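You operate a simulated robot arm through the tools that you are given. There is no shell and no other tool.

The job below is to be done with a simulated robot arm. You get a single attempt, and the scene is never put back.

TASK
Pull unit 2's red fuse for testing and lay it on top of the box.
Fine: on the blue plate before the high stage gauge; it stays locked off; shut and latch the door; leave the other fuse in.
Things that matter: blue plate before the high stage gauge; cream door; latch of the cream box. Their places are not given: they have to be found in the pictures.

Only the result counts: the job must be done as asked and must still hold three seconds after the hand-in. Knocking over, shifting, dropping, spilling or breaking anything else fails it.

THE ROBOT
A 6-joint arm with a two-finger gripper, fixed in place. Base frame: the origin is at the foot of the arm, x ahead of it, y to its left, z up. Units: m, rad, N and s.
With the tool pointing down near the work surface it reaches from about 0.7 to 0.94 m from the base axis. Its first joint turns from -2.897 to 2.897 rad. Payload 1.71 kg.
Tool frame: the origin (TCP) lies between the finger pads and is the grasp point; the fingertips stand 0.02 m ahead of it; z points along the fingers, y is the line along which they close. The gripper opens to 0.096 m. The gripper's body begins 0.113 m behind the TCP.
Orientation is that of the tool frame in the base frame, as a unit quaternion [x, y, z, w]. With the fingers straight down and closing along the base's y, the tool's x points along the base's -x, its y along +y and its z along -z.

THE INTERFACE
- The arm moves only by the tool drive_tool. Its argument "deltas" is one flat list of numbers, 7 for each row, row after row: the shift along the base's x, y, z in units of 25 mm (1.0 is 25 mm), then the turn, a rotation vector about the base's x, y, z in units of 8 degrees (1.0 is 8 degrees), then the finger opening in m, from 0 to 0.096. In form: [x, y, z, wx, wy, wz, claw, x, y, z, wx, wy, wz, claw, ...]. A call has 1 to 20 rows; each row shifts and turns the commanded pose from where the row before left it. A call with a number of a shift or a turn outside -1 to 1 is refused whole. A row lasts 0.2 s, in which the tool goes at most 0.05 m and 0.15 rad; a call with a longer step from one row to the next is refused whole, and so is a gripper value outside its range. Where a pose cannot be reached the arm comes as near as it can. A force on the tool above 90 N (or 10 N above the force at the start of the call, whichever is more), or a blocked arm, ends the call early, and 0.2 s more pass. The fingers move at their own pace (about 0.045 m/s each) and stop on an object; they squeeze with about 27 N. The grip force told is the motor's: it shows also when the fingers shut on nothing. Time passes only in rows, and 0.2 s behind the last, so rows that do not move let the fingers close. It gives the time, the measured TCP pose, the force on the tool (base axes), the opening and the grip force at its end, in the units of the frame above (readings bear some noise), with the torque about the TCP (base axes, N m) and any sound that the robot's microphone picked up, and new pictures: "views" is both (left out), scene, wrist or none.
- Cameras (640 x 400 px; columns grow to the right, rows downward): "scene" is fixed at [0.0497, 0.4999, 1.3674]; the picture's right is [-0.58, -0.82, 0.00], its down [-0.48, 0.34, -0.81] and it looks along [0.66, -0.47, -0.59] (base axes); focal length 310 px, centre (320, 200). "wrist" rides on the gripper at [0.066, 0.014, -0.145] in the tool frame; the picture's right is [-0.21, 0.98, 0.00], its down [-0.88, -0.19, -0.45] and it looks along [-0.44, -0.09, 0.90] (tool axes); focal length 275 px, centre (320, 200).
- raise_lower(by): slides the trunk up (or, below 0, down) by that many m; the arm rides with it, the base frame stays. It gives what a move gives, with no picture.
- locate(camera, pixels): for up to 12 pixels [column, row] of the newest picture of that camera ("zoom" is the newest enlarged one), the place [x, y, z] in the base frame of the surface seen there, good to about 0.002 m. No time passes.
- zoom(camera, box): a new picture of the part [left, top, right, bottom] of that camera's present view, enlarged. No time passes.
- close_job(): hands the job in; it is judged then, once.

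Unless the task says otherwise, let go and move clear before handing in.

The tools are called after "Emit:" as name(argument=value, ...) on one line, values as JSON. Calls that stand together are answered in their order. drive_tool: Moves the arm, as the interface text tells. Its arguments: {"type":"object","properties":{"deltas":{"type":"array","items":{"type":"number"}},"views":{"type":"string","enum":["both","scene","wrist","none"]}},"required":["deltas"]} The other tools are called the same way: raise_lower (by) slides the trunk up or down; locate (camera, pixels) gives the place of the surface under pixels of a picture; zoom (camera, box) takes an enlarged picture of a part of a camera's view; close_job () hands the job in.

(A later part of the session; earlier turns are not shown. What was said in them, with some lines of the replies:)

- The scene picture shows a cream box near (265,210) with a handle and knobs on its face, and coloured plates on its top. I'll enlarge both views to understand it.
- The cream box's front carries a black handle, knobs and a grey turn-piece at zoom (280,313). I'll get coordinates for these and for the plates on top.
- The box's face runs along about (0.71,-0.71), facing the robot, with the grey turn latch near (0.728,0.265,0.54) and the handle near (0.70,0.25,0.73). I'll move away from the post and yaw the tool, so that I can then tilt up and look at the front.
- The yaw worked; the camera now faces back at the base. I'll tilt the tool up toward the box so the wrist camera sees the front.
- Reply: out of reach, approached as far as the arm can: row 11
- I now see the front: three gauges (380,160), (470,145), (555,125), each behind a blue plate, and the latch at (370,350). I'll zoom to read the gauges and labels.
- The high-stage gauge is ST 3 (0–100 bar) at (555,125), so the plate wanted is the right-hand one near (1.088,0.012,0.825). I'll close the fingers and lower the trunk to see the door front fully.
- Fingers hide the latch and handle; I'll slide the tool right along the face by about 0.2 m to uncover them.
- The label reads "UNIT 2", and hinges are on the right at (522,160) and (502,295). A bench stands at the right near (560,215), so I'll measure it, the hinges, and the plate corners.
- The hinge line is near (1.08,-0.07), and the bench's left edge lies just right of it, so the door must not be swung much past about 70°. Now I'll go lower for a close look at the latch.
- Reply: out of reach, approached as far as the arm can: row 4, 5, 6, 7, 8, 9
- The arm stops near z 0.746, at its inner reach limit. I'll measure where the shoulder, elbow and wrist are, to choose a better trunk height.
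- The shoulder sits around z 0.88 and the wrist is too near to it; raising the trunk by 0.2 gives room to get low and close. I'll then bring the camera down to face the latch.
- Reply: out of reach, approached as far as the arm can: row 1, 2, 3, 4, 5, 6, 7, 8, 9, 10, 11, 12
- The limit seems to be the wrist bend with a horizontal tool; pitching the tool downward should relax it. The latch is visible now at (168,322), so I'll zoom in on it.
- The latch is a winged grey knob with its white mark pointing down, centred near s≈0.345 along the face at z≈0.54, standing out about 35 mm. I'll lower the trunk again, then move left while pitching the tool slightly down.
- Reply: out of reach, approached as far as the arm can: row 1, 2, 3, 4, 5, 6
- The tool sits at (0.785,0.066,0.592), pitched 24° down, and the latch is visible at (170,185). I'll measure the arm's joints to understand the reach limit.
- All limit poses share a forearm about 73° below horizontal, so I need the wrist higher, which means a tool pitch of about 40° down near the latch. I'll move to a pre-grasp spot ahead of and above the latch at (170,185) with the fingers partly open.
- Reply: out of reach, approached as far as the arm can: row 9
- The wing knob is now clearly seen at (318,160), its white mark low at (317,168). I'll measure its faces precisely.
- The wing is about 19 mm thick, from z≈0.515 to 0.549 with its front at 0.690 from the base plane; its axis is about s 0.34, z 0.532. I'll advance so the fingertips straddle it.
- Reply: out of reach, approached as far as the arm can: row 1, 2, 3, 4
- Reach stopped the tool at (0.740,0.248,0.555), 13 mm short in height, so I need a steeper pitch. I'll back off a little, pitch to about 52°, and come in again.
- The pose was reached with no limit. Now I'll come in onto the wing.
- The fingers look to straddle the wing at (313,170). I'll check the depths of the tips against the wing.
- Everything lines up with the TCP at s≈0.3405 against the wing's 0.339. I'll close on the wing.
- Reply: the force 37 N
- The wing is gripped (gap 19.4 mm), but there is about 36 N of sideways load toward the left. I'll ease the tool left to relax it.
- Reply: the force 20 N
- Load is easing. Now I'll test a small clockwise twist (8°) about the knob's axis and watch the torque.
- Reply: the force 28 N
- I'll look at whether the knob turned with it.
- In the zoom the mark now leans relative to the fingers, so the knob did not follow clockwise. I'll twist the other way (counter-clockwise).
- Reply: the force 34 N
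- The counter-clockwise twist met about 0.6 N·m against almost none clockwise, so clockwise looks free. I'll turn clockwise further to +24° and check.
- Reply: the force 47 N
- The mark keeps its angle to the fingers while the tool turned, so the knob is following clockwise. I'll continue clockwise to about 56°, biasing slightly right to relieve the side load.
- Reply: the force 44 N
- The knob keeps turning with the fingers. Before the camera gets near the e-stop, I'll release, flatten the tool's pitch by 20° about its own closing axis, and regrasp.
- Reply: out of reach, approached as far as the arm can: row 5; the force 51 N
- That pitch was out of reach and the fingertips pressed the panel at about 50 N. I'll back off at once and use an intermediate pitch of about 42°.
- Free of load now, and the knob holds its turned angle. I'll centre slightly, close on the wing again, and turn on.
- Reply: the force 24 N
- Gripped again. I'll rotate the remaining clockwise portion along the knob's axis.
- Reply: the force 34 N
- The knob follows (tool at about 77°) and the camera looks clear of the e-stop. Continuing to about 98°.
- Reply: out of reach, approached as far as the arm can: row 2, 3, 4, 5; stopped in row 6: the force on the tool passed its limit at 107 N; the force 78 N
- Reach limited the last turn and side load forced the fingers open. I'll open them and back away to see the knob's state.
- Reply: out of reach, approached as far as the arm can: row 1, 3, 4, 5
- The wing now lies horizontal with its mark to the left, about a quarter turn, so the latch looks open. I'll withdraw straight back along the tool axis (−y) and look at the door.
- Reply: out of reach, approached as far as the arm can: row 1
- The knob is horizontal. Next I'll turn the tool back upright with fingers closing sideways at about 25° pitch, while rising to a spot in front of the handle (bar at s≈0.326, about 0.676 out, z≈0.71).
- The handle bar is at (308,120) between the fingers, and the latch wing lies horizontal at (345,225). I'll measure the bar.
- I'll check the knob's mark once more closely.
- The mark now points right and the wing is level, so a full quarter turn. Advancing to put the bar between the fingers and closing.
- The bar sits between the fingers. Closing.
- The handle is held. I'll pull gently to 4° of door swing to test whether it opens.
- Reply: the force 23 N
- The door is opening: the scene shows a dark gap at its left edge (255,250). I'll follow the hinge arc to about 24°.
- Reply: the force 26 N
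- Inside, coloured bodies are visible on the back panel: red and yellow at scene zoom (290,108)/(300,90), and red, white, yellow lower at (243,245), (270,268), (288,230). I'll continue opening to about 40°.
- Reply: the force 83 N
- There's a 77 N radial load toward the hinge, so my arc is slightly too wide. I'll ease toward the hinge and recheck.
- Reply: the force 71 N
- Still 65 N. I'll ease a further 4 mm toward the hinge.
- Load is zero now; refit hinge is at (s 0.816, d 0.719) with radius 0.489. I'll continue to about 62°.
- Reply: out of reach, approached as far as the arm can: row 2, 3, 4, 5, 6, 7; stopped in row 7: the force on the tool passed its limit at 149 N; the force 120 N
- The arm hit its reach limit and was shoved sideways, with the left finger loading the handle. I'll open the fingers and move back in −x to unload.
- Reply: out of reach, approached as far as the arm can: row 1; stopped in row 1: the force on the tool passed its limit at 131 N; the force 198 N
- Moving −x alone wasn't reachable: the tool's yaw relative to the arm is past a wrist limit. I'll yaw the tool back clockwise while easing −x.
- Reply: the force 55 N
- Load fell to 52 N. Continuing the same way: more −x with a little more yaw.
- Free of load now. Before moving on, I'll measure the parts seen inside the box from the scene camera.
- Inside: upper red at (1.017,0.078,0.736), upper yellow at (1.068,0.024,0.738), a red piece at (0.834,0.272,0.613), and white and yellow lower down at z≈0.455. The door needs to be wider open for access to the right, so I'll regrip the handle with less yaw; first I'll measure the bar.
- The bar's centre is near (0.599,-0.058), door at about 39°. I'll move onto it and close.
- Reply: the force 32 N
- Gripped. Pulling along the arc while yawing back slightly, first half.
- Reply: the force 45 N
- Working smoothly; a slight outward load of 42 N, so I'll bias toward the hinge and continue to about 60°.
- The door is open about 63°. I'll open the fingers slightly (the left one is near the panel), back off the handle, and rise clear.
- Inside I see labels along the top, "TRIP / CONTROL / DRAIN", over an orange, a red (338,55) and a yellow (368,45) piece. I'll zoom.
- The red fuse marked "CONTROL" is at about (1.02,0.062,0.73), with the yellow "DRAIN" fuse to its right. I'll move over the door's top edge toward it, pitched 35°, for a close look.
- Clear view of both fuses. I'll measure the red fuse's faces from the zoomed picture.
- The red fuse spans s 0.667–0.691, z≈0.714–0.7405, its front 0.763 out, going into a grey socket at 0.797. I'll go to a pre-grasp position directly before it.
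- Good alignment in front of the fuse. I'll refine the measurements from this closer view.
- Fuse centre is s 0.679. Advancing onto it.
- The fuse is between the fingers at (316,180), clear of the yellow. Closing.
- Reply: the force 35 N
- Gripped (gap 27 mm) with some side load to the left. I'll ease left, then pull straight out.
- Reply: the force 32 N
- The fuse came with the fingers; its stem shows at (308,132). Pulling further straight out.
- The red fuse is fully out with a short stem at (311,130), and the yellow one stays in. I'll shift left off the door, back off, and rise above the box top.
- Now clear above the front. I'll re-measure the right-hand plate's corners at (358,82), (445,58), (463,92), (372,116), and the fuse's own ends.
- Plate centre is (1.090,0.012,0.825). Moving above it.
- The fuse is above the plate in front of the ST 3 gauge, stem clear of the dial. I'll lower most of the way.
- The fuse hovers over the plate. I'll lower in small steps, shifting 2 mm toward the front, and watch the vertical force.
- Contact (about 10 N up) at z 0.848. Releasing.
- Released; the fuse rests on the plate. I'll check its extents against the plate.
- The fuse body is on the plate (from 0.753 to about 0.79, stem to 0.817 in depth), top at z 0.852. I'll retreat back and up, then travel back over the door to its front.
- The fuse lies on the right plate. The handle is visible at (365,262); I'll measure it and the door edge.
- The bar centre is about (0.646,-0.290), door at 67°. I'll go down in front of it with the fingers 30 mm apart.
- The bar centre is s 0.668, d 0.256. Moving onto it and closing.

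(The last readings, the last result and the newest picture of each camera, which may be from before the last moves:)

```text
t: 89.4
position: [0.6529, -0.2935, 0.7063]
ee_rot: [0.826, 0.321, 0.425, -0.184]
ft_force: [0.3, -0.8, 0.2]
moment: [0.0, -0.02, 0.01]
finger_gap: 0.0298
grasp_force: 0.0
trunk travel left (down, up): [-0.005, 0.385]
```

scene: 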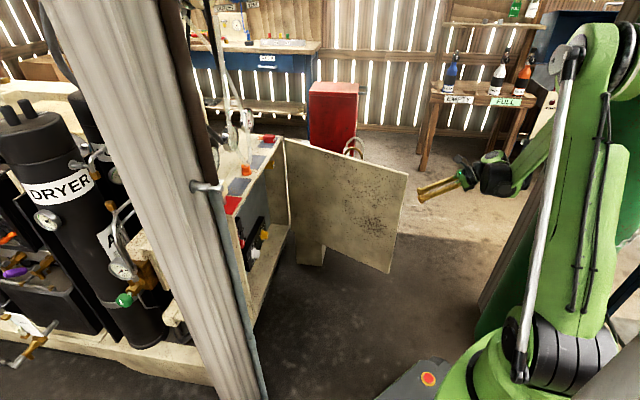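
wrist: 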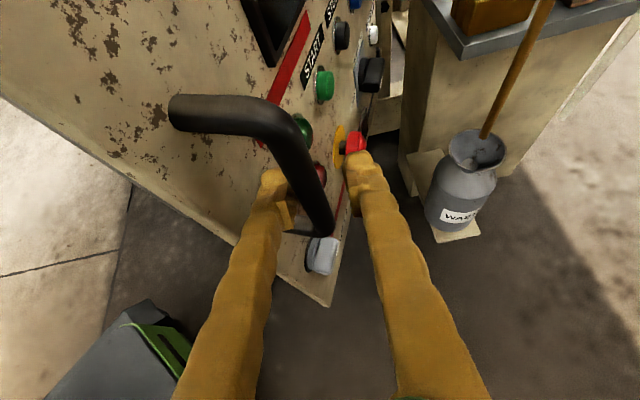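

The bar is between the fingers. Closing on it, then starting the swing shut.

Emit:
drive_tool(deltas=[0, 0, 0, 0, 0, 0, 0.015, 0, 0, 0, 0, 0, 0, 0, 0, 0, 0, 0, 0, 0, 0, 0, 0, 0, 0, 0, 0, 0], views="none")

Emit:
drive_tool(deltas=[-0.287, 0.615, 0, 0, 0, 0.15, 0, -0.287, 0.615, 0, 0, 0, 0.15, 0, -0.243, 0.634, 0, 0, 0, 0.15, 0, -0.243, 0.634, 0, 0, 0, 0.15, 0, -0.198, 0.651, 0, 0, 0, 0.15, 0, -0.198, 0.651, 0, 0, 0, 0.15, 0])

```text
t: 90.4
position: [0.6525, -0.2948, 0.707]
ee_rot: [0.826, 0.32, 0.426, -0.183]
ft_force: [1.3, 0.0, -0.7]
moment: [-0.65, -0.55, -0.02]
finger_gap: 0.012
grasp_force: 35.6
trunk travel left (down, up): [-0.005, 0.385]
```

```text
t: 91.8
position: [0.6146, -0.1978, 0.7047]
ee_rot: [0.804, 0.372, 0.413, -0.21]
ft_force: [9.4, 3.1, 28.5]
moment: [-0.45, -0.62, 0.03]
finger_gap: 0.0117
grasp_force: 34.7
trunk travel left (down, up): [-0.005, 0.385]
```

scene: 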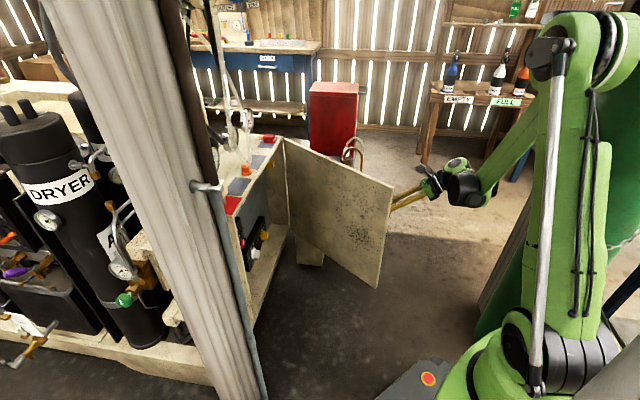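
wrist: 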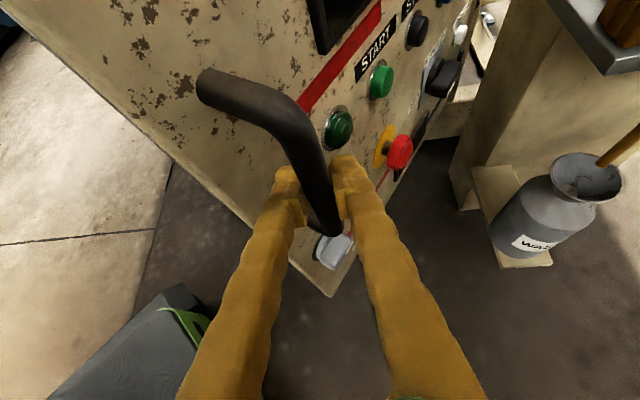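

Closing smoothly, forces low. Continuing the swing.

Emit:
drive_tool(deltas=[-0.153, 0.662, 0, 0, 0, 0.15, 0, -0.153, 0.662, 0, 0, 0, 0.15, 0, -0.106, 0.672, 0, 0, 0, 0.15, 0, -0.106, 0.672, 0, 0, 0, 0.15, 0, -0.059, 0.676, 0, 0, 0, 0.1, 0, -0.059, 0.676, 0, 0, 0, 0.1, 0], views="none")

Emit:
drive_tool(deltas=[-0.011, 0.679, 0, 0, 0, 0, 0, -0.011, 0.679, 0, 0, 0, 0, 0, 0.035, 0.677, 0, 0, 0, 0, 0, 0.035, 0.677, 0, 0, 0, 0, 0])

```text
t: 93.2
position: [0.5995, -0.0965, 0.706]
ee_rot: [0.782, 0.416, 0.401, -0.232]
ft_force: [-33.2, -3.1, -11.0]
moment: [-0.42, -0.7, -0.08]
finger_gap: 0.0111
grasp_force: 35.1
trunk travel left (down, up): [-0.005, 0.385]
```

```text
t: 94.2
position: [0.6005, -0.0293, 0.7056]
ee_rot: [0.781, 0.416, 0.402, -0.234]
ft_force: [-36.4, 3.2, 7.8]
moment: [-0.49, -0.55, -0.03]
finger_gap: 0.0112
grasp_force: 35.2
trunk travel left (down, up): [-0.005, 0.385]
```

scene: 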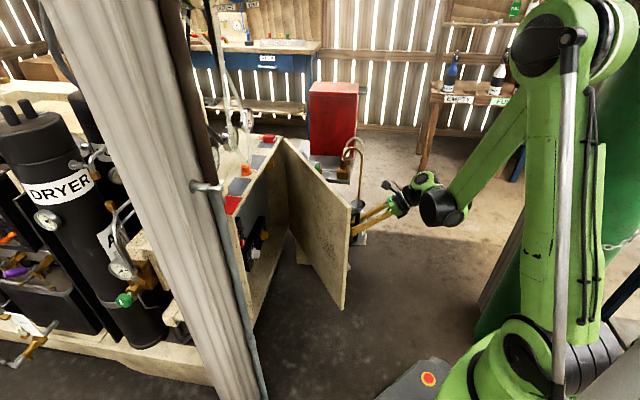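
wrist: 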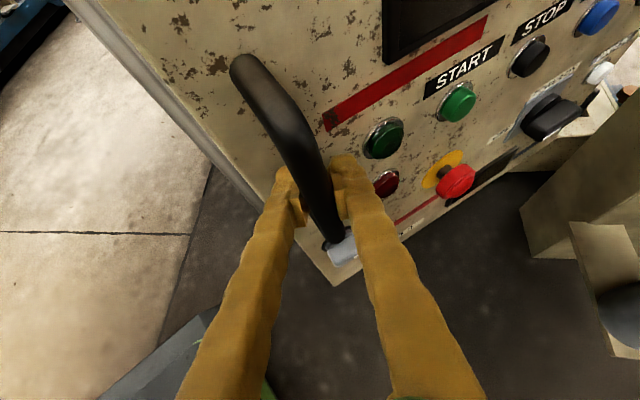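

Continuing with a slight −x bias to offload.

Emit:
drive_tool(deltas=[0.0, 0.676, 0, 0, 0, 0, 0, 0.06, 0.676, 0, 0, 0, 0, 0, 0.132, 0.666, 0, 0, 0, 0, 0, 0.132, 0.666, 0, 0, 0, 0, 0, 0.174, 0.655, 0, 0, 0, 0, 0, 0.174, 0.655, 0, 0, 0, -0.1, 0], views="none")

Emit:
drive_tool(deltas=[0.222, 0.643, 0, 0, 0, -0.1, 0, 0.222, 0.643, 0, 0, 0, -0.1, 0, 0.264, 0.626, 0, 0, 0, -0.1, 0, 0.264, 0.626, 0, 0, 0, -0.1, 0, 0.308, 0.605, 0, 0, 0, -0.1, 0, 0.308, 0.605, 0, 0, 0, -0.1, 0])

```text
t: 95.6
position: [0.6179, 0.0705, 0.7054]
ee_rot: [0.786, 0.411, 0.401, -0.229]
ft_force: [-14.9, 2.7, 13.9]
moment: [-0.34, -0.66, -0.03]
finger_gap: 0.011
grasp_force: 34.9
trunk travel left (down, up): [-0.005, 0.385]
```

```text
t: 97.0
position: [0.6559, 0.1629, 0.7055]
ee_rot: [0.802, 0.378, 0.411, -0.213]
ft_force: [-30.9, 16.2, 13.1]
moment: [0.18, -0.98, -0.1]
finger_gap: 0.0107
grasp_force: 34.7
trunk travel left (down, up): [-0.005, 0.385]
```

scene: 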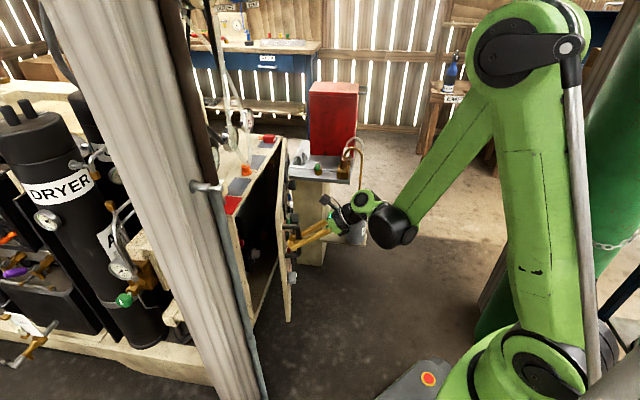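
wrist: 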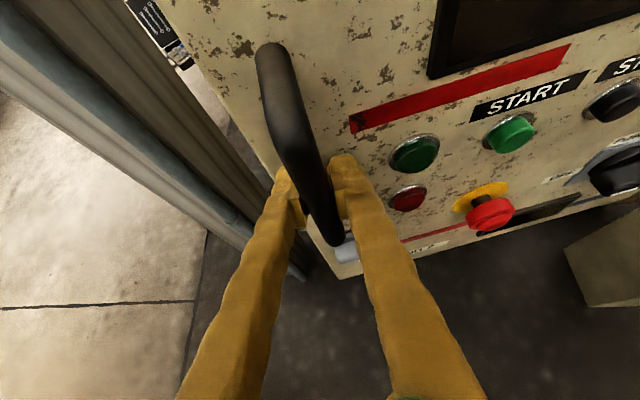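

Door at about 12°. Finishing the closing arc.

Emit:
drive_tool(deltas=[0.27, 0.65, 0, 0, 0, -0.15, 0, 0.33, 0.6, 0, 0, 0, -0.15, 0, 0.36, 0.575, 0, 0, 0, -0.15, 0, 0.38, 0.56, 0, 0, 0, -0.15, 0, 0.39, 0.555, 0, 0, 0, -0.15, 0, 0.28, 0.33, 0, 0, 0, -0.1, 0])

```text
t: 98.4
position: [0.7091, 0.2435, 0.7044]
ee_rot: [0.823, 0.329, 0.424, -0.188]
ft_force: [7.6, -6.2, 31.4]
moment: [-0.53, -0.38, 0.09]
finger_gap: 0.0105
grasp_force: 34.9
trunk travel left (down, up): [-0.005, 0.385]
```

scene: 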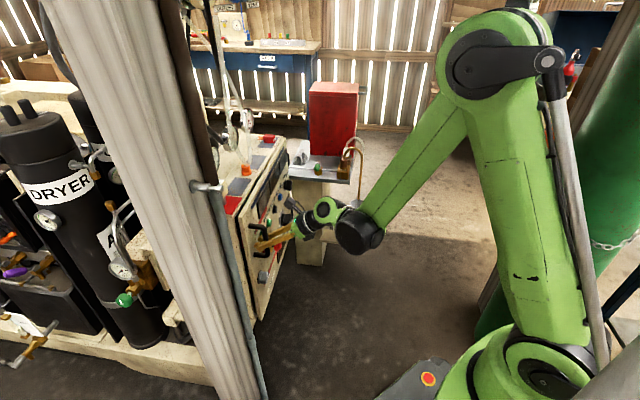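
wrist: 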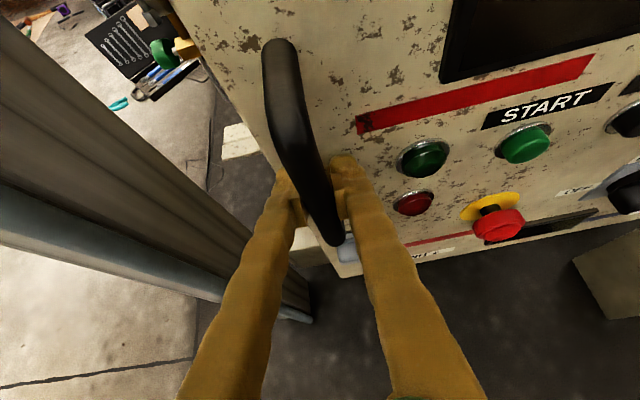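

Nearly shut (d 0.6735 against 0.676 when closed). A last gentle push in.

Emit:
drive_tool(deltas=[0.08, 0.08, 0, 0, 0, 0, 0, 0.05, 0.05, 0, 0, 0, 0, 0, 0, 0, 0, 0, 0, 0, 0], views="none")

Emit:
zoom(camera="scene", box=[220, 120, 320, 320])

```text
t: 99.2
position: [0.7123, 0.2476, 0.7025]
ee_rot: [0.823, 0.329, 0.424, -0.188]
ft_force: [10.2, -9.3, 16.6]
moment: [-0.56, -0.34, 0.12]
finger_gap: 0.0107
grasp_force: 35.0
trunk travel left (down, up): [-0.005, 0.385]
```

```text
2.00 times, centred on (270, 220) of scene
```

zoom: 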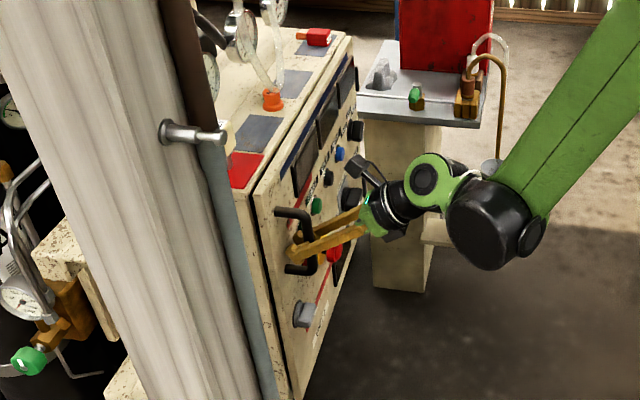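

No resistance yet; the seam still shows dark. I'll push a little more until it bottoms.

Emit:
drive_tool(deltas=[0.1, 0.1, 0, 0, 0, 0, 0, 0.05, 0.05, 0, 0, 0, 0, 0, 0, 0, 0, 0, 0, 0, 0], views="wrist")

Emit:
locate(camera="scene", pixels=[[250, 300], [248, 230], [245, 215], [262, 277]])

Emit:
zoom(camera="scene", box=[225, 190, 285, 320])

```text
t: 100.0
position: [0.7144, 0.2521, 0.7037]
ee_rot: [0.823, 0.33, 0.422, -0.187]
ft_force: [3.0, -2.5, -14.3]
moment: [-0.42, -0.51, 0.03]
finger_gap: 0.0106
grasp_force: 34.6
trunk travel left (down, up): [-0.005, 0.385]
```

wrist: 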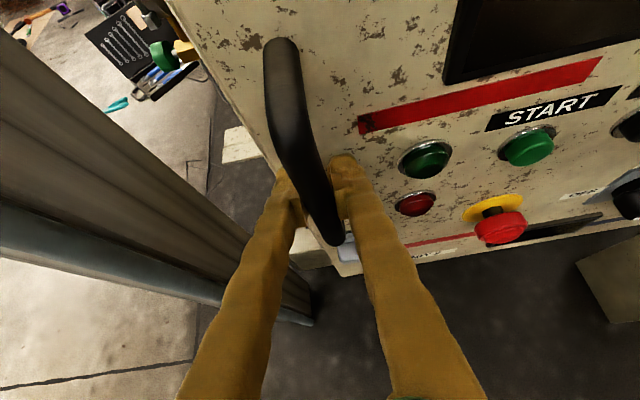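

```text
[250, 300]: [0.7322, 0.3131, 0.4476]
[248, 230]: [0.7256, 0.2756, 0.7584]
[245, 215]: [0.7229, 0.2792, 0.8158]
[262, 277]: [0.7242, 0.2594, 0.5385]
```

```text
3.08 times, centred on (255, 255) of scene
```

zoom: 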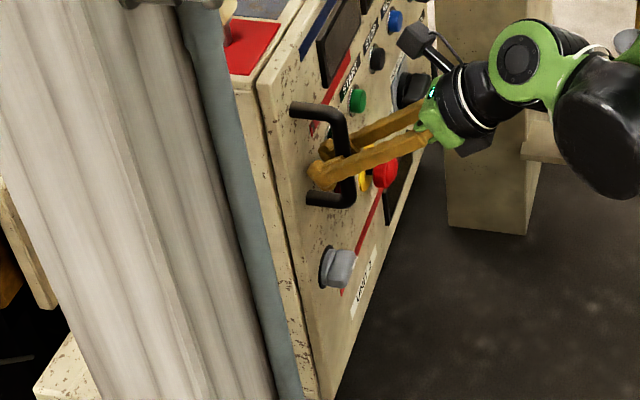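

I'll check the door's plane from the wrist picture against the closed plane (about 0.72).

Emit:
locate(camera="wrist", pixels=[[340, 70], [230, 40], [380, 60], [260, 110], [465, 160], [295, 90], [305, 150], [440, 105], [210, 20], [350, 255]])

```text
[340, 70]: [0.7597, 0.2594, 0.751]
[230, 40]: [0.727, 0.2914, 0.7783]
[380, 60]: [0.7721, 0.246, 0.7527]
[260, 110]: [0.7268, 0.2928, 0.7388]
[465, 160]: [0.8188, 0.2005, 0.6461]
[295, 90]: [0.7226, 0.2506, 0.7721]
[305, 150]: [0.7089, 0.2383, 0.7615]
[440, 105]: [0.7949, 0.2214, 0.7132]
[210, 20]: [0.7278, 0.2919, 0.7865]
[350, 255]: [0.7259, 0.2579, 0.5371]
```

The door plane reads a uniform 0.7205, so it is shut flat. I'll release the handle, back away, and reorient to approach the latch wing from the right as before.

Emit:
drive_tool(deltas=[0, 0, 0, 0, 0, 0, 0.05, 0, 0, 0, 0, 0, 0, 0.05, -0.6, -0.6, 0.5, 0, 0, 0, 0.05, -0.6, -0.6, 0.6, 0, 0, 0, 0.05, -0.6, -0.6, 0.6, 0, 0, 0, 0.05, 0.3, -0.8, 0, 0, 0, 0, 0.05, 0.3, -0.8, 0, 0, 0, 0, 0.05, 0.3, -0.8, 0, 0, 0, 0, 0.05], views="wrist")

```text
t: 101.8
position: [0.6939, 0.146, 0.7493]
ee_rot: [0.823, 0.33, 0.423, -0.189]
ft_force: [-0.7, 0.3, 0.3]
moment: [-0.01, 0.0, -0.01]
finger_gap: 0.05
grasp_force: 0.1
trunk travel left (down, up): [-0.005, 0.385]
```

wrist: 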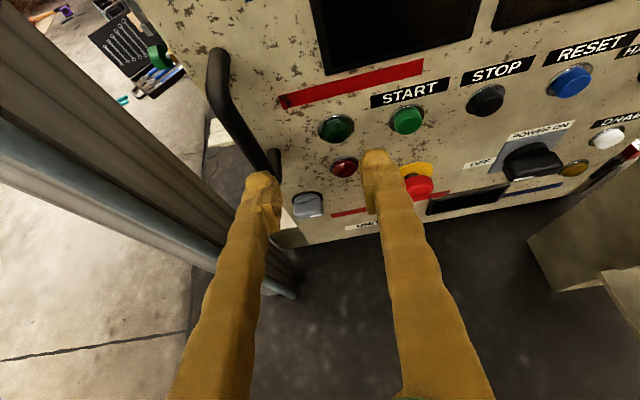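

The door stays shut. Now rotating and descending toward the latch.

Emit:
drive_tool(deltas=[0.16, -0.105, -0.776, 0.625, 0.7125, 0.06, 0.045, 0.16, -0.105, -0.776, 0.625, 0.7125, 0.06, 0.045, 0.16, -0.105, -0.776, 0.625, 0.7125, 0.06, 0.045, 0.16, -0.105, -0.776, 0.625, 0.7125, 0.06, 0.045, 0.16, -0.105, -0.776, 0.625, 0.7125, 0.06, 0.045, 0.16, -0.105, -0.776, 0.625, 0.7125, 0.06, 0.045, 0.16, -0.105, -0.776, 0.625, 0.7125, 0.06, 0.045, 0.16, -0.105, -0.776, 0.625, 0.7125, 0.06, 0.045, 0.16, -0.105, -0.776, 0.625, 0.7125, 0.06, 0.045, 0.16, -0.105, -0.776, 0.625, 0.7125, 0.06, 0.045])

Emit:
zoom(camera="wrist", box=[260, 60, 420, 200])

```text
t: 104.0
position: [0.7324, 0.1201, 0.5552]
ee_rot: [0.755, 0.032, 0.079, -0.65]
ft_force: [-0.1, 0.0, -0.3]
moment: [-0.07, -0.01, -0.04]
finger_gap: 0.0452
grasp_force: 0.0
trunk travel left (down, up): [-0.005, 0.385]
```

scene: 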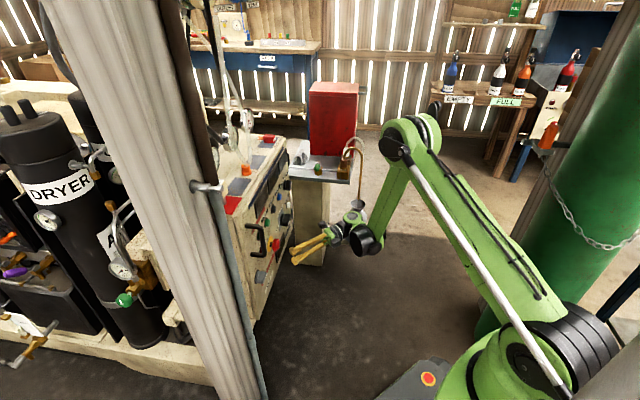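
wrist: 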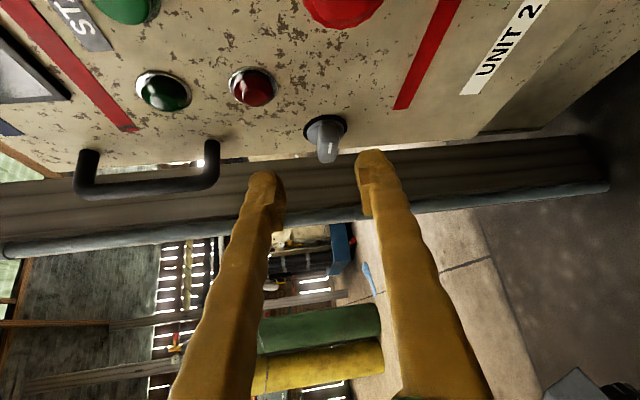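

```text
2.86 times, centred on (340, 130) of wrist
```

zoom: 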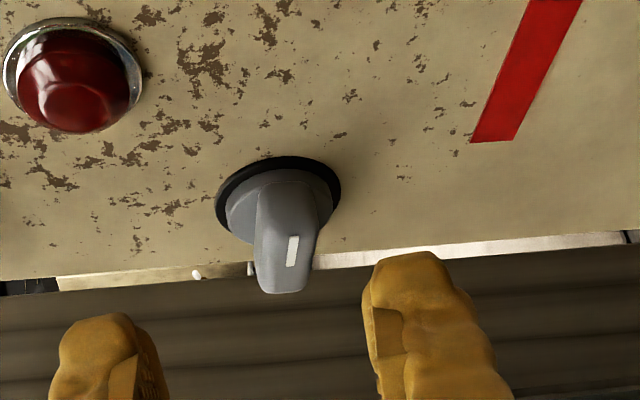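

The wing is at (330,140). Approaching along the tool axis, stopping just short to check.

Emit:
drive_tool(deltas=[0.016, 0.95, -0.19, 0, 0, 0, 0.045, 0.016, 0.95, -0.19, 0, 0, 0, 0.045, 0.016, 0.95, -0.19, 0, 0, 0, 0.045, 0.016, 0.8, -0.19, 0, 0, 0, 0.045], views="wrist")

Emit:
zoom(camera="wrist", box=[240, 90, 400, 230])

```text
t: 105.0
position: [0.7367, 0.2123, 0.534]
ee_rot: [0.755, 0.033, 0.08, -0.65]
ft_force: [-0.3, -0.4, 0.3]
moment: [-0.03, -0.03, 0.02]
finger_gap: 0.0448
grasp_force: 0.1
trunk travel left (down, up): [-0.005, 0.385]
```

wrist: 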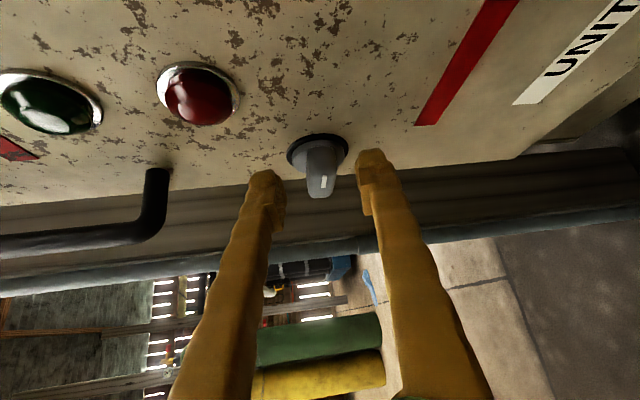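

```text
2.86 times, centred on (320, 160) of wrist
```

zoom: 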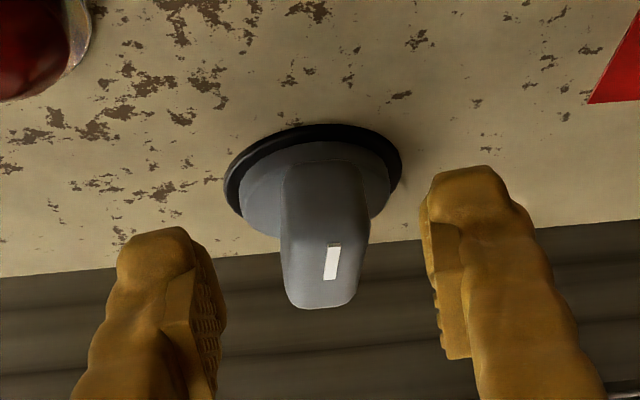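

Well centred. Advancing the last 29 mm and closing.

Emit:
drive_tool(deltas=[-0.04, 0.58, -0.06, 0, 0, 0, 0.045, -0.04, 0.58, -0.06, 0, 0, 0, 0.045, 0, 0, 0, 0, 0, 0, 0.045, 0, 0, 0, 0, 0, 0, 0.02, 0, 0, 0, 0, 0, 0, 0, 0, 0, 0, 0, 0, 0, 0, 0, 0, 0, 0, 0, 0, 0], views="wrist")

Emit:
zoom(camera="wrist", box=[240, 90, 400, 230])

```text
t: 106.6
position: [0.7331, 0.2399, 0.5286]
ee_rot: [0.756, 0.032, 0.08, -0.649]
ft_force: [5.2, -5.0, -10.0]
moment: [-0.15, 0.0, -0.18]
finger_gap: 0.0189
grasp_force: 34.8
trunk travel left (down, up): [-0.005, 0.385]
```

wrist: 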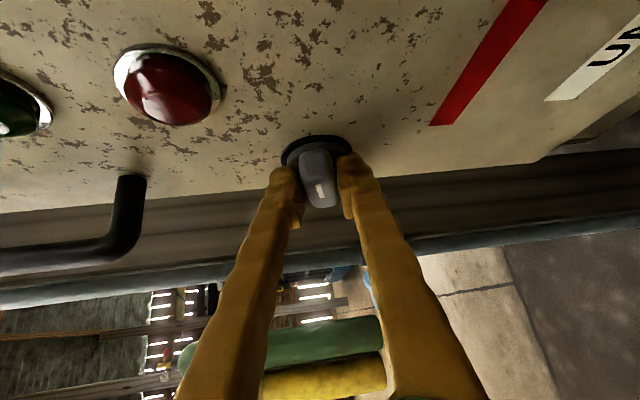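

```text
2.86 times, centred on (320, 160) of wrist
```

zoom: 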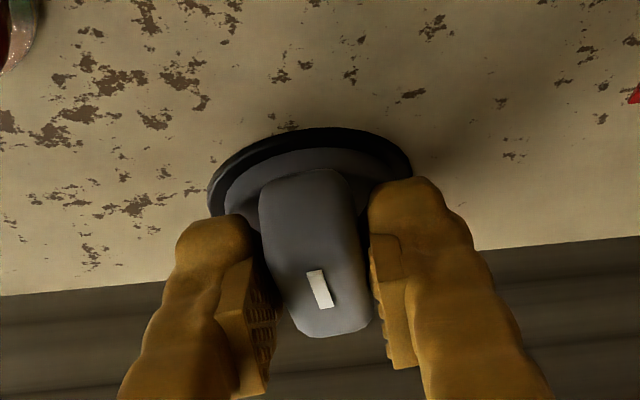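

The wing is gripped. Turning counter-clockwise, first to about 50°.

Emit:
drive_tool(deltas=[-0.009, 0.009, 0.024, -0.345, -0.345, 0, 0, -0.009, 0.009, 0.024, -0.345, -0.345, 0, 0, -0.009, 0.009, 0.024, -0.345, -0.345, 0, 0, -0.009, 0.009, 0.024, -0.345, -0.345, 0, 0, -0.009, 0.009, 0.024, -0.345, -0.345, 0, 0, -0.009, 0.009, 0.024, -0.345, -0.345, 0, 0, -0.009, 0.009, 0.024, -0.345, -0.345, 0, 0, 0, 0, 0, 0, 0, 0, 0], views="wrist")

Emit:
zoom(camera="wrist", box=[240, 90, 400, 230])

```text
t: 108.4
position: [0.7325, 0.2421, 0.5339]
ee_rot: [0.829, 0.154, 0.197, -0.499]
ft_force: [16.4, -15.4, -7.6]
moment: [-0.24, -0.09, -0.26]
finger_gap: 0.0189
grasp_force: 34.7
trunk travel left (down, up): [-0.005, 0.385]
```

wrist: 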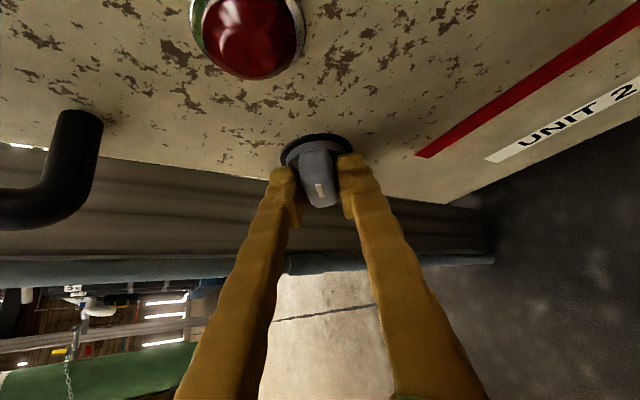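

```text
2.86 times, centred on (320, 160) of wrist
```

zoom: 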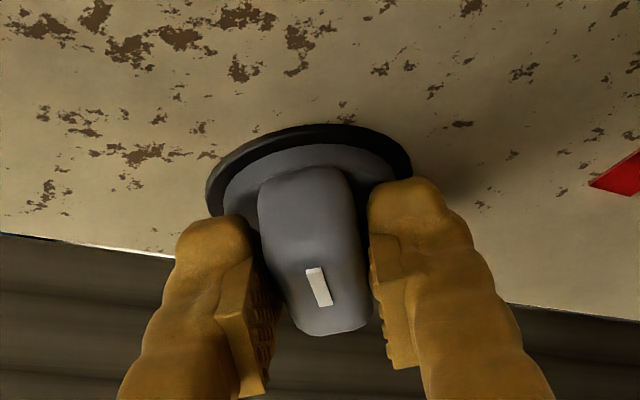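

The knob is following. I'll release, steepen the pitch by 12° for reach, and regrip.

Emit:
drive_tool(deltas=[0, 0, 0, 0, 0, 0, 0.04, 0, 0, 0, 0, 0, 0, 0.04, 0.02, -0.02, 0.03, -0.227, 0.227, 0.383, 0.04, 0.02, -0.02, 0.03, -0.227, 0.227, 0.383, 0.04, 0.02, -0.02, 0.03, -0.227, 0.227, 0.383, 0.04, 0, 0, 0, 0, 0, 0, 0.04], views="wrist")

Emit:
zoom(camera="wrist", box=[240, 90, 400, 230])

```text
t: 109.8
position: [0.7333, 0.2413, 0.5376]
ee_rot: [0.844, 0.206, 0.11, -0.482]
ft_force: [-0.6, -0.4, 0.0]
moment: [0.03, 0.01, 0.02]
finger_gap: 0.0404
grasp_force: 0.0
trunk travel left (down, up): [-0.005, 0.385]
```

wrist: 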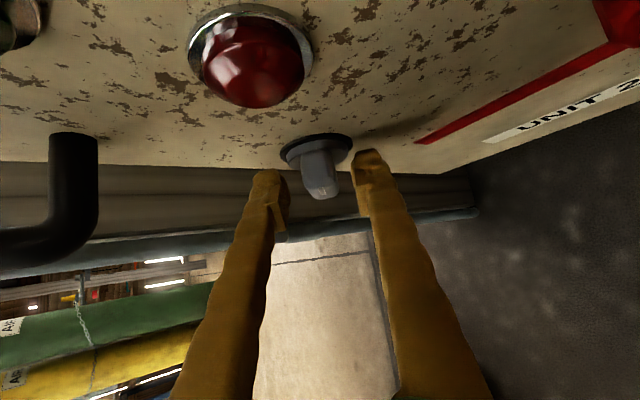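

```text
2.86 times, centred on (320, 160) of wrist
```

zoom: 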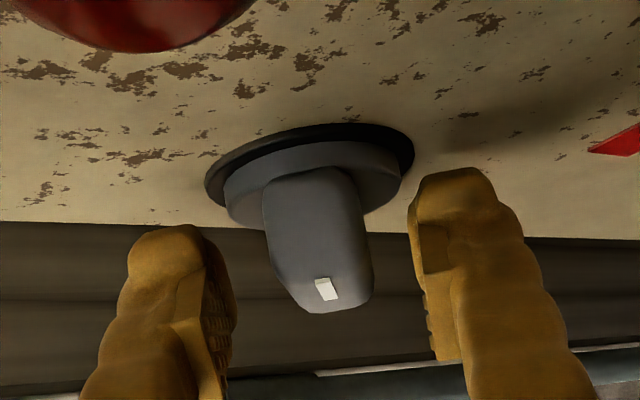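

Aligned. Closing, then turning the rest of the way to vertical.

Emit:
drive_tool(deltas=[0, 0, 0, 0, 0, 0, 0.02, 0, 0, 0, 0, 0, 0, 0, 0, 0, 0, 0, 0, 0, 0, 0, 0, 0, 0, 0, 0, 0], views="none")

Emit:
drive_tool(deltas=[-0.023, 0.023, 0.026, -0.3665, -0.3665, 0, 0, -0.023, 0.023, 0.026, -0.3665, -0.3665, 0, 0, -0.023, 0.023, 0.026, -0.3665, -0.3665, 0, 0, -0.023, 0.023, 0.026, -0.3665, -0.3665, 0, 0, -0.023, 0.023, 0.026, -0.3665, -0.3665, 0, 0, -0.028, 0.028, 0.013, -0.3665, -0.3665, 0, 0, -0.028, 0.028, 0.013, -0.3665, -0.3665, 0, 0, 0, 0, 0, 0, 0, 0, 0], views="wrist")

Emit:
zoom(camera="wrist", box=[240, 90, 400, 230])

```text
t: 110.8
position: [0.7325, 0.2418, 0.5372]
ee_rot: [0.846, 0.205, 0.109, -0.48]
ft_force: [5.3, -5.2, -12.5]
moment: [-0.17, -0.06, -0.06]
finger_gap: 0.0193
grasp_force: 35.1
trunk travel left (down, up): [-0.005, 0.385]
```

```text
t: 112.6
position: [0.7295, 0.2459, 0.5406]
ee_rot: [0.884, 0.304, 0.219, -0.28]
ft_force: [12.0, -25.5, -26.3]
moment: [-0.57, -0.07, -0.04]
finger_gap: 0.019
grasp_force: 35.5
trunk travel left (down, up): [-0.005, 0.385]
```

wrist: 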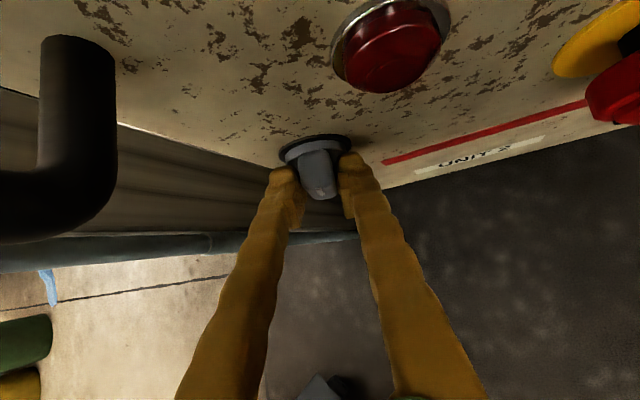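

```text
2.86 times, centred on (320, 160) of wrist
```

zoom: 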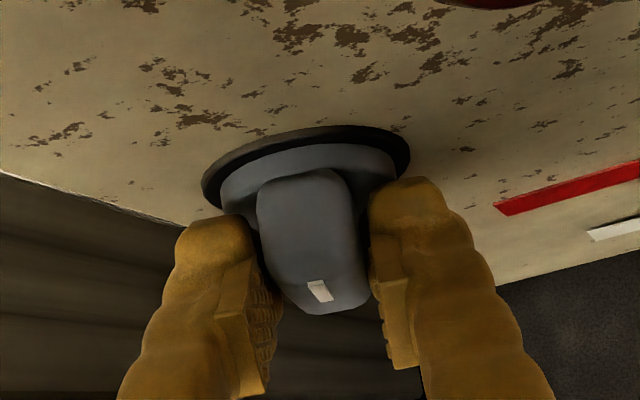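

Following well, at about 21° left. Continuing to just past vertical.

Emit:
drive_tool(deltas=[-0.028, 0.028, 0.013, -0.3665, -0.3665, 0, 0, -0.028, 0.028, 0.013, -0.3665, -0.3665, 0, 0, -0.028, 0.028, 0.013, -0.3665, -0.3665, 0, 0, -0.03, 0.03, 0.01, -0.3665, -0.3665, 0, 0, -0.03, 0.03, 0.01, -0.3665, -0.3665, 0, 0, -0.03, 0.03, 0, -0.3665, -0.3665, 0, 0, -0.03, 0.03, 0, -0.3, -0.3, 0, 0, 0, 0, 0, 0, 0, 0, 0], views="wrist")

Emit:
zoom(camera="wrist", box=[240, 90, 400, 230])

Emit:
zoom(camera="scene", box=[225, 200, 305, 300])

```text
t: 114.4
position: [0.7231, 0.2487, 0.5416]
ee_rot: [0.868, 0.38, 0.313, -0.065]
ft_force: [27.9, -47.0, -8.2]
moment: [-0.13, 0.74, -0.56]
finger_gap: 0.0201
grasp_force: 34.7
trunk travel left (down, up): [-0.005, 0.385]
```

wrist: 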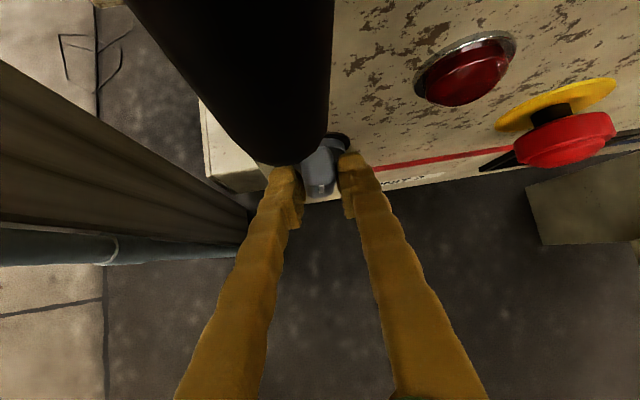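

```text
2.86 times, centred on (320, 160) of wrist
```

zoom: 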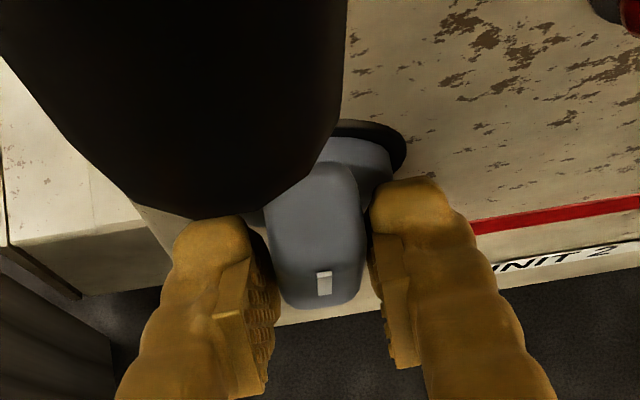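

```text
4.00 times, centred on (265, 250) of scene
```

zoom: 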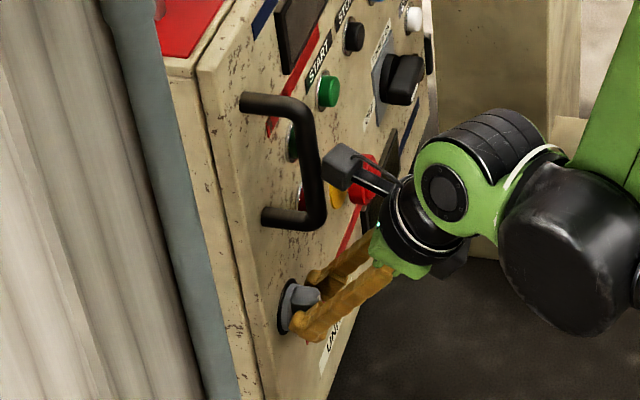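

The torque signature matches the original stop, so the knob is back at its latched end. Opening and backing straight off the panel, away from the handle.

Emit:
drive_tool(deltas=[0.02, -0.04, 0, 0.1, 0.1, 0, 0.06, 0, 0, 0, 0, 0, 0, 0.06, -0.4, -0.4, 0.1, 0.2, 0.2, 0, 0.06, -0.4, -0.4, 0.2, 0.2, 0.2, 0, 0.06, -0.4, -0.4, 0.3, 0.2, 0.2, 0, 0.06, -0.3, -0.4, 0.5, 0.2, 0.2, 0, 0.06])

Emit:
zoom(camera="wrist", box=[240, 90, 400, 230])

```text
t: 115.8
position: [0.6858, 0.2102, 0.5699]
ee_rot: [0.88, 0.355, 0.282, -0.144]
ft_force: [0.6, 0.2, 0.2]
moment: [-0.03, -0.03, 0.0]
finger_gap: 0.06
grasp_force: 0.1
trunk travel left (down, up): [-0.005, 0.385]
```

scene: 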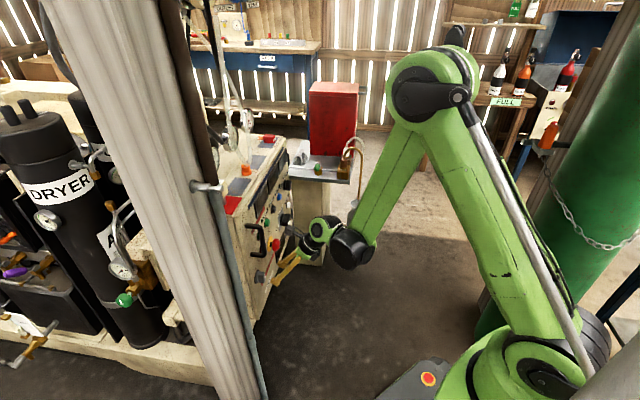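
wrist: 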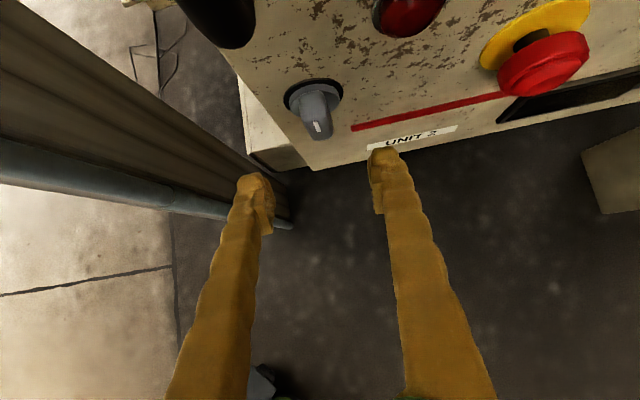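

```text
2.86 times, centred on (320, 160) of wrist
```

zoom: 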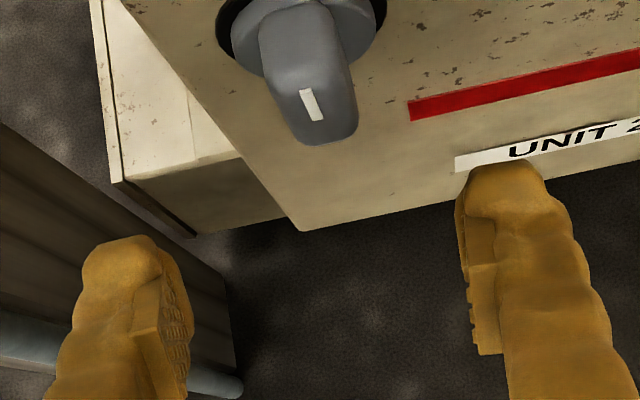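

The wing looks vertical again with the mark up. I'll rise and back off for a front view to compare with the original.

Emit:
drive_tool(deltas=[-0.4, -0.4, 0.6, 0.3, -0.3, 0, 0.06, -0.3, -0.4, 0.9, 0.3, -0.3, 0, 0.06, -0.1, -0.3, 0.95, 0.3, -0.3, 0, 0.06, -0.1, -0.3, 0.95, 0.3, -0.3, 0, 0.06, 0, -0.3, 0.95, 0.3, -0.3, 0, 0.06, 0.1, -0.3, 0.95, 0.3, -0.3, 0, 0.06, 0.1, -0.3, 0.95, 0.3, -0.3, 0, 0.06, 0.1, -0.3, 0.9, 0.3, -0.3, 0, 0.06])

Emit:
zoom(camera="wrist", box=[200, 60, 440, 260])

```text
t: 117.6
position: [0.6735, 0.1452, 0.7503]
ee_rot: [0.784, 0.323, 0.479, -0.229]
ft_force: [-0.2, 0.1, -0.8]
moment: [0.05, 0.01, 0.0]
finger_gap: 0.0599
grasp_force: 0.0
trunk travel left (down, up): [-0.005, 0.385]
```

scene: 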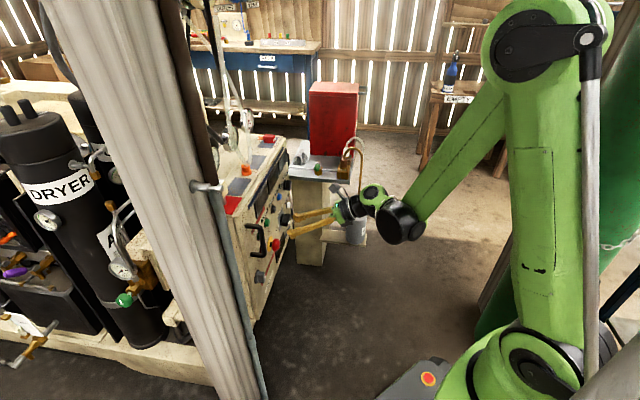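
wrist: 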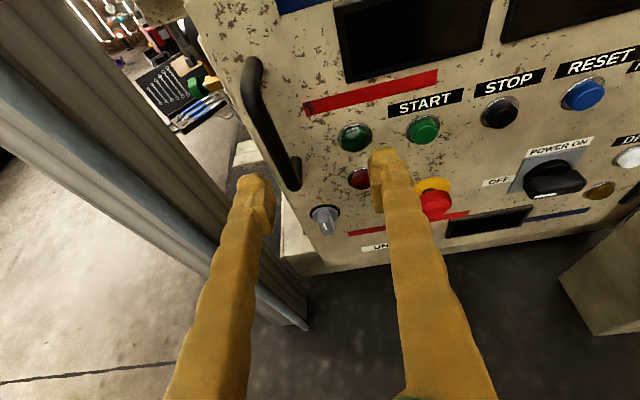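

```text
2.00 times, centred on (320, 160) of wrist
```

zoom: 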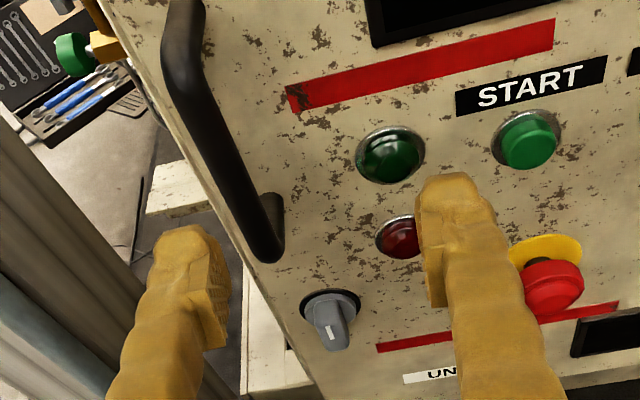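

The wing is vertical again and the door flush. I'll check the mark's exact angle and the fuse on top.

Emit:
zoom(camera="wrist", box=[300, 195, 350, 245])

Emit:
zoom(camera="scene", box=[225, 120, 325, 220])

```text
8.00 times, centred on (325, 220) of wrist
```

zoom: 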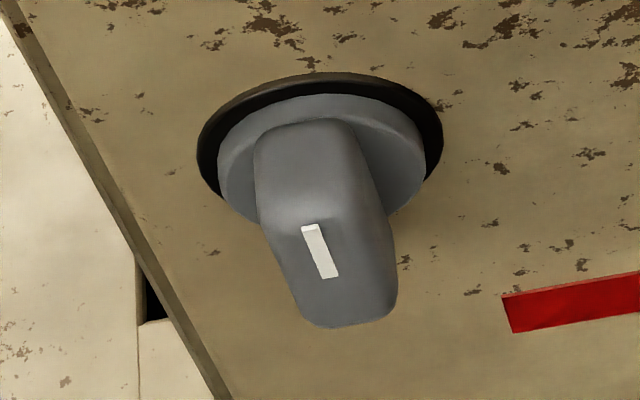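

```text
4.00 times, centred on (275, 170) of scene
```

zoom: 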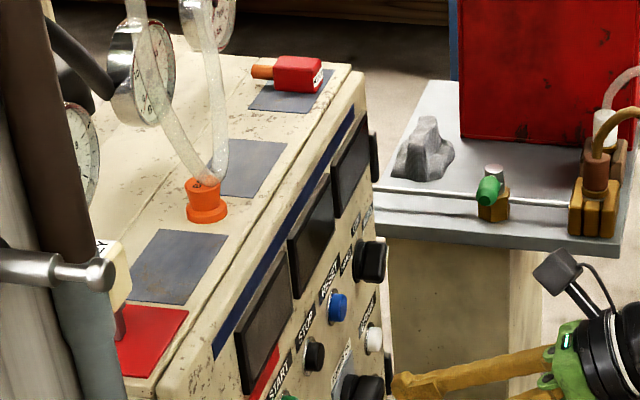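

Emit:
locate(camera="zoom", pixels=[[275, 170], [300, 70], [290, 95]])

Emit:
locate(camera="wrist", pixels=[[323.6, 223.6], [325.8, 229.5], [325, 216], [328, 234], [320, 212], [341, 222], [255, 90], [370, 90], [600, 110]])

```text
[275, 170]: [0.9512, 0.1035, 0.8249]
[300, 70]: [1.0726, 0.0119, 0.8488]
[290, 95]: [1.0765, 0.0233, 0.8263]
```

```text
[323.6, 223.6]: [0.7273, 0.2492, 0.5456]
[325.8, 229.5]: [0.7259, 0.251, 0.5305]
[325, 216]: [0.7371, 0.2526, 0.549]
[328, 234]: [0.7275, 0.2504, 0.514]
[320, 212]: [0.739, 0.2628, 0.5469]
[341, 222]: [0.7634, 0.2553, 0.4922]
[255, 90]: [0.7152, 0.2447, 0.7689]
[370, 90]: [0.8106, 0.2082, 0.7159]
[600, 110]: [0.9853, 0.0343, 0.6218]
```

The mark runs along the vertical (within about 3°), the door plane is at 0.7204, and the red fuse lies on the plate before the ST 3 gauge; power switch and key are unchanged. I'll move a bit further clear.

Emit:
drive_tool(deltas=[0, -0.5, 0.8, 0, 0, 0, 0.06, 0, -0.5, 0.8, 0, 0, 0, 0.06, 0, -0.5, 0.8, 0, 0, 0, 0.06, 0, -0.5, 0.8, 0, 0, 0, 0.06, 0, 0, 0, 0, 0, 0, 0.06])

```text
t: 118.8
position: [0.6709, 0.0956, 0.8272]
ee_rot: [0.784, 0.322, 0.48, -0.228]
ft_force: [0.4, -0.4, 0.4]
moment: [0.02, 0.0, 0.0]
finger_gap: 0.06
grasp_force: 0.0
trunk travel left (down, up): [-0.005, 0.385]
```

scene: 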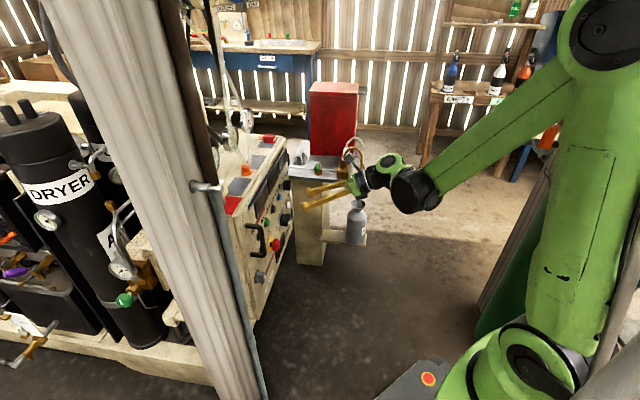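
wrist: 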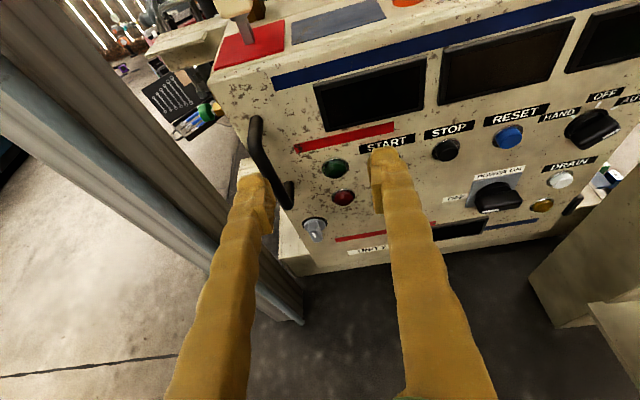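

The door is shut and latched, the knob is upright at (315,228), the red fuse is on the right-hand plate, and the arm is clear. Handing in.

Emit:
close_job()

```text
The job is handed in.
```

The job is handed in. Unit 2's red fuse is out and lying on the blue plate in front of the high stage gauge. The last pictures and readings before hand-in showed:

- **Fuse:** I took the high stage gauge to be the 0–100 bar one marked ST 3. I pulled the red fuse labelled CONTROL. Its body sits on the plate, and its stem overhangs the rear edge by about 11 mm.
- **Other fuse:** the yellow DRAIN fuse is still in its socket.
- **Door:** it is closed flat. The latch knob is turned back to its stop, and its mark points straight up.
- **Lock-off:** I didn't touch the key on the red plate, and the power switch looks unchanged.

While the door was being opened, the arm reached its limit and a finger pushed hard against the door handle, up to about 190 N. I freed it and regripped. The finger stopped close to the START button and green lamp, and I saw no damage or change in the pictures.
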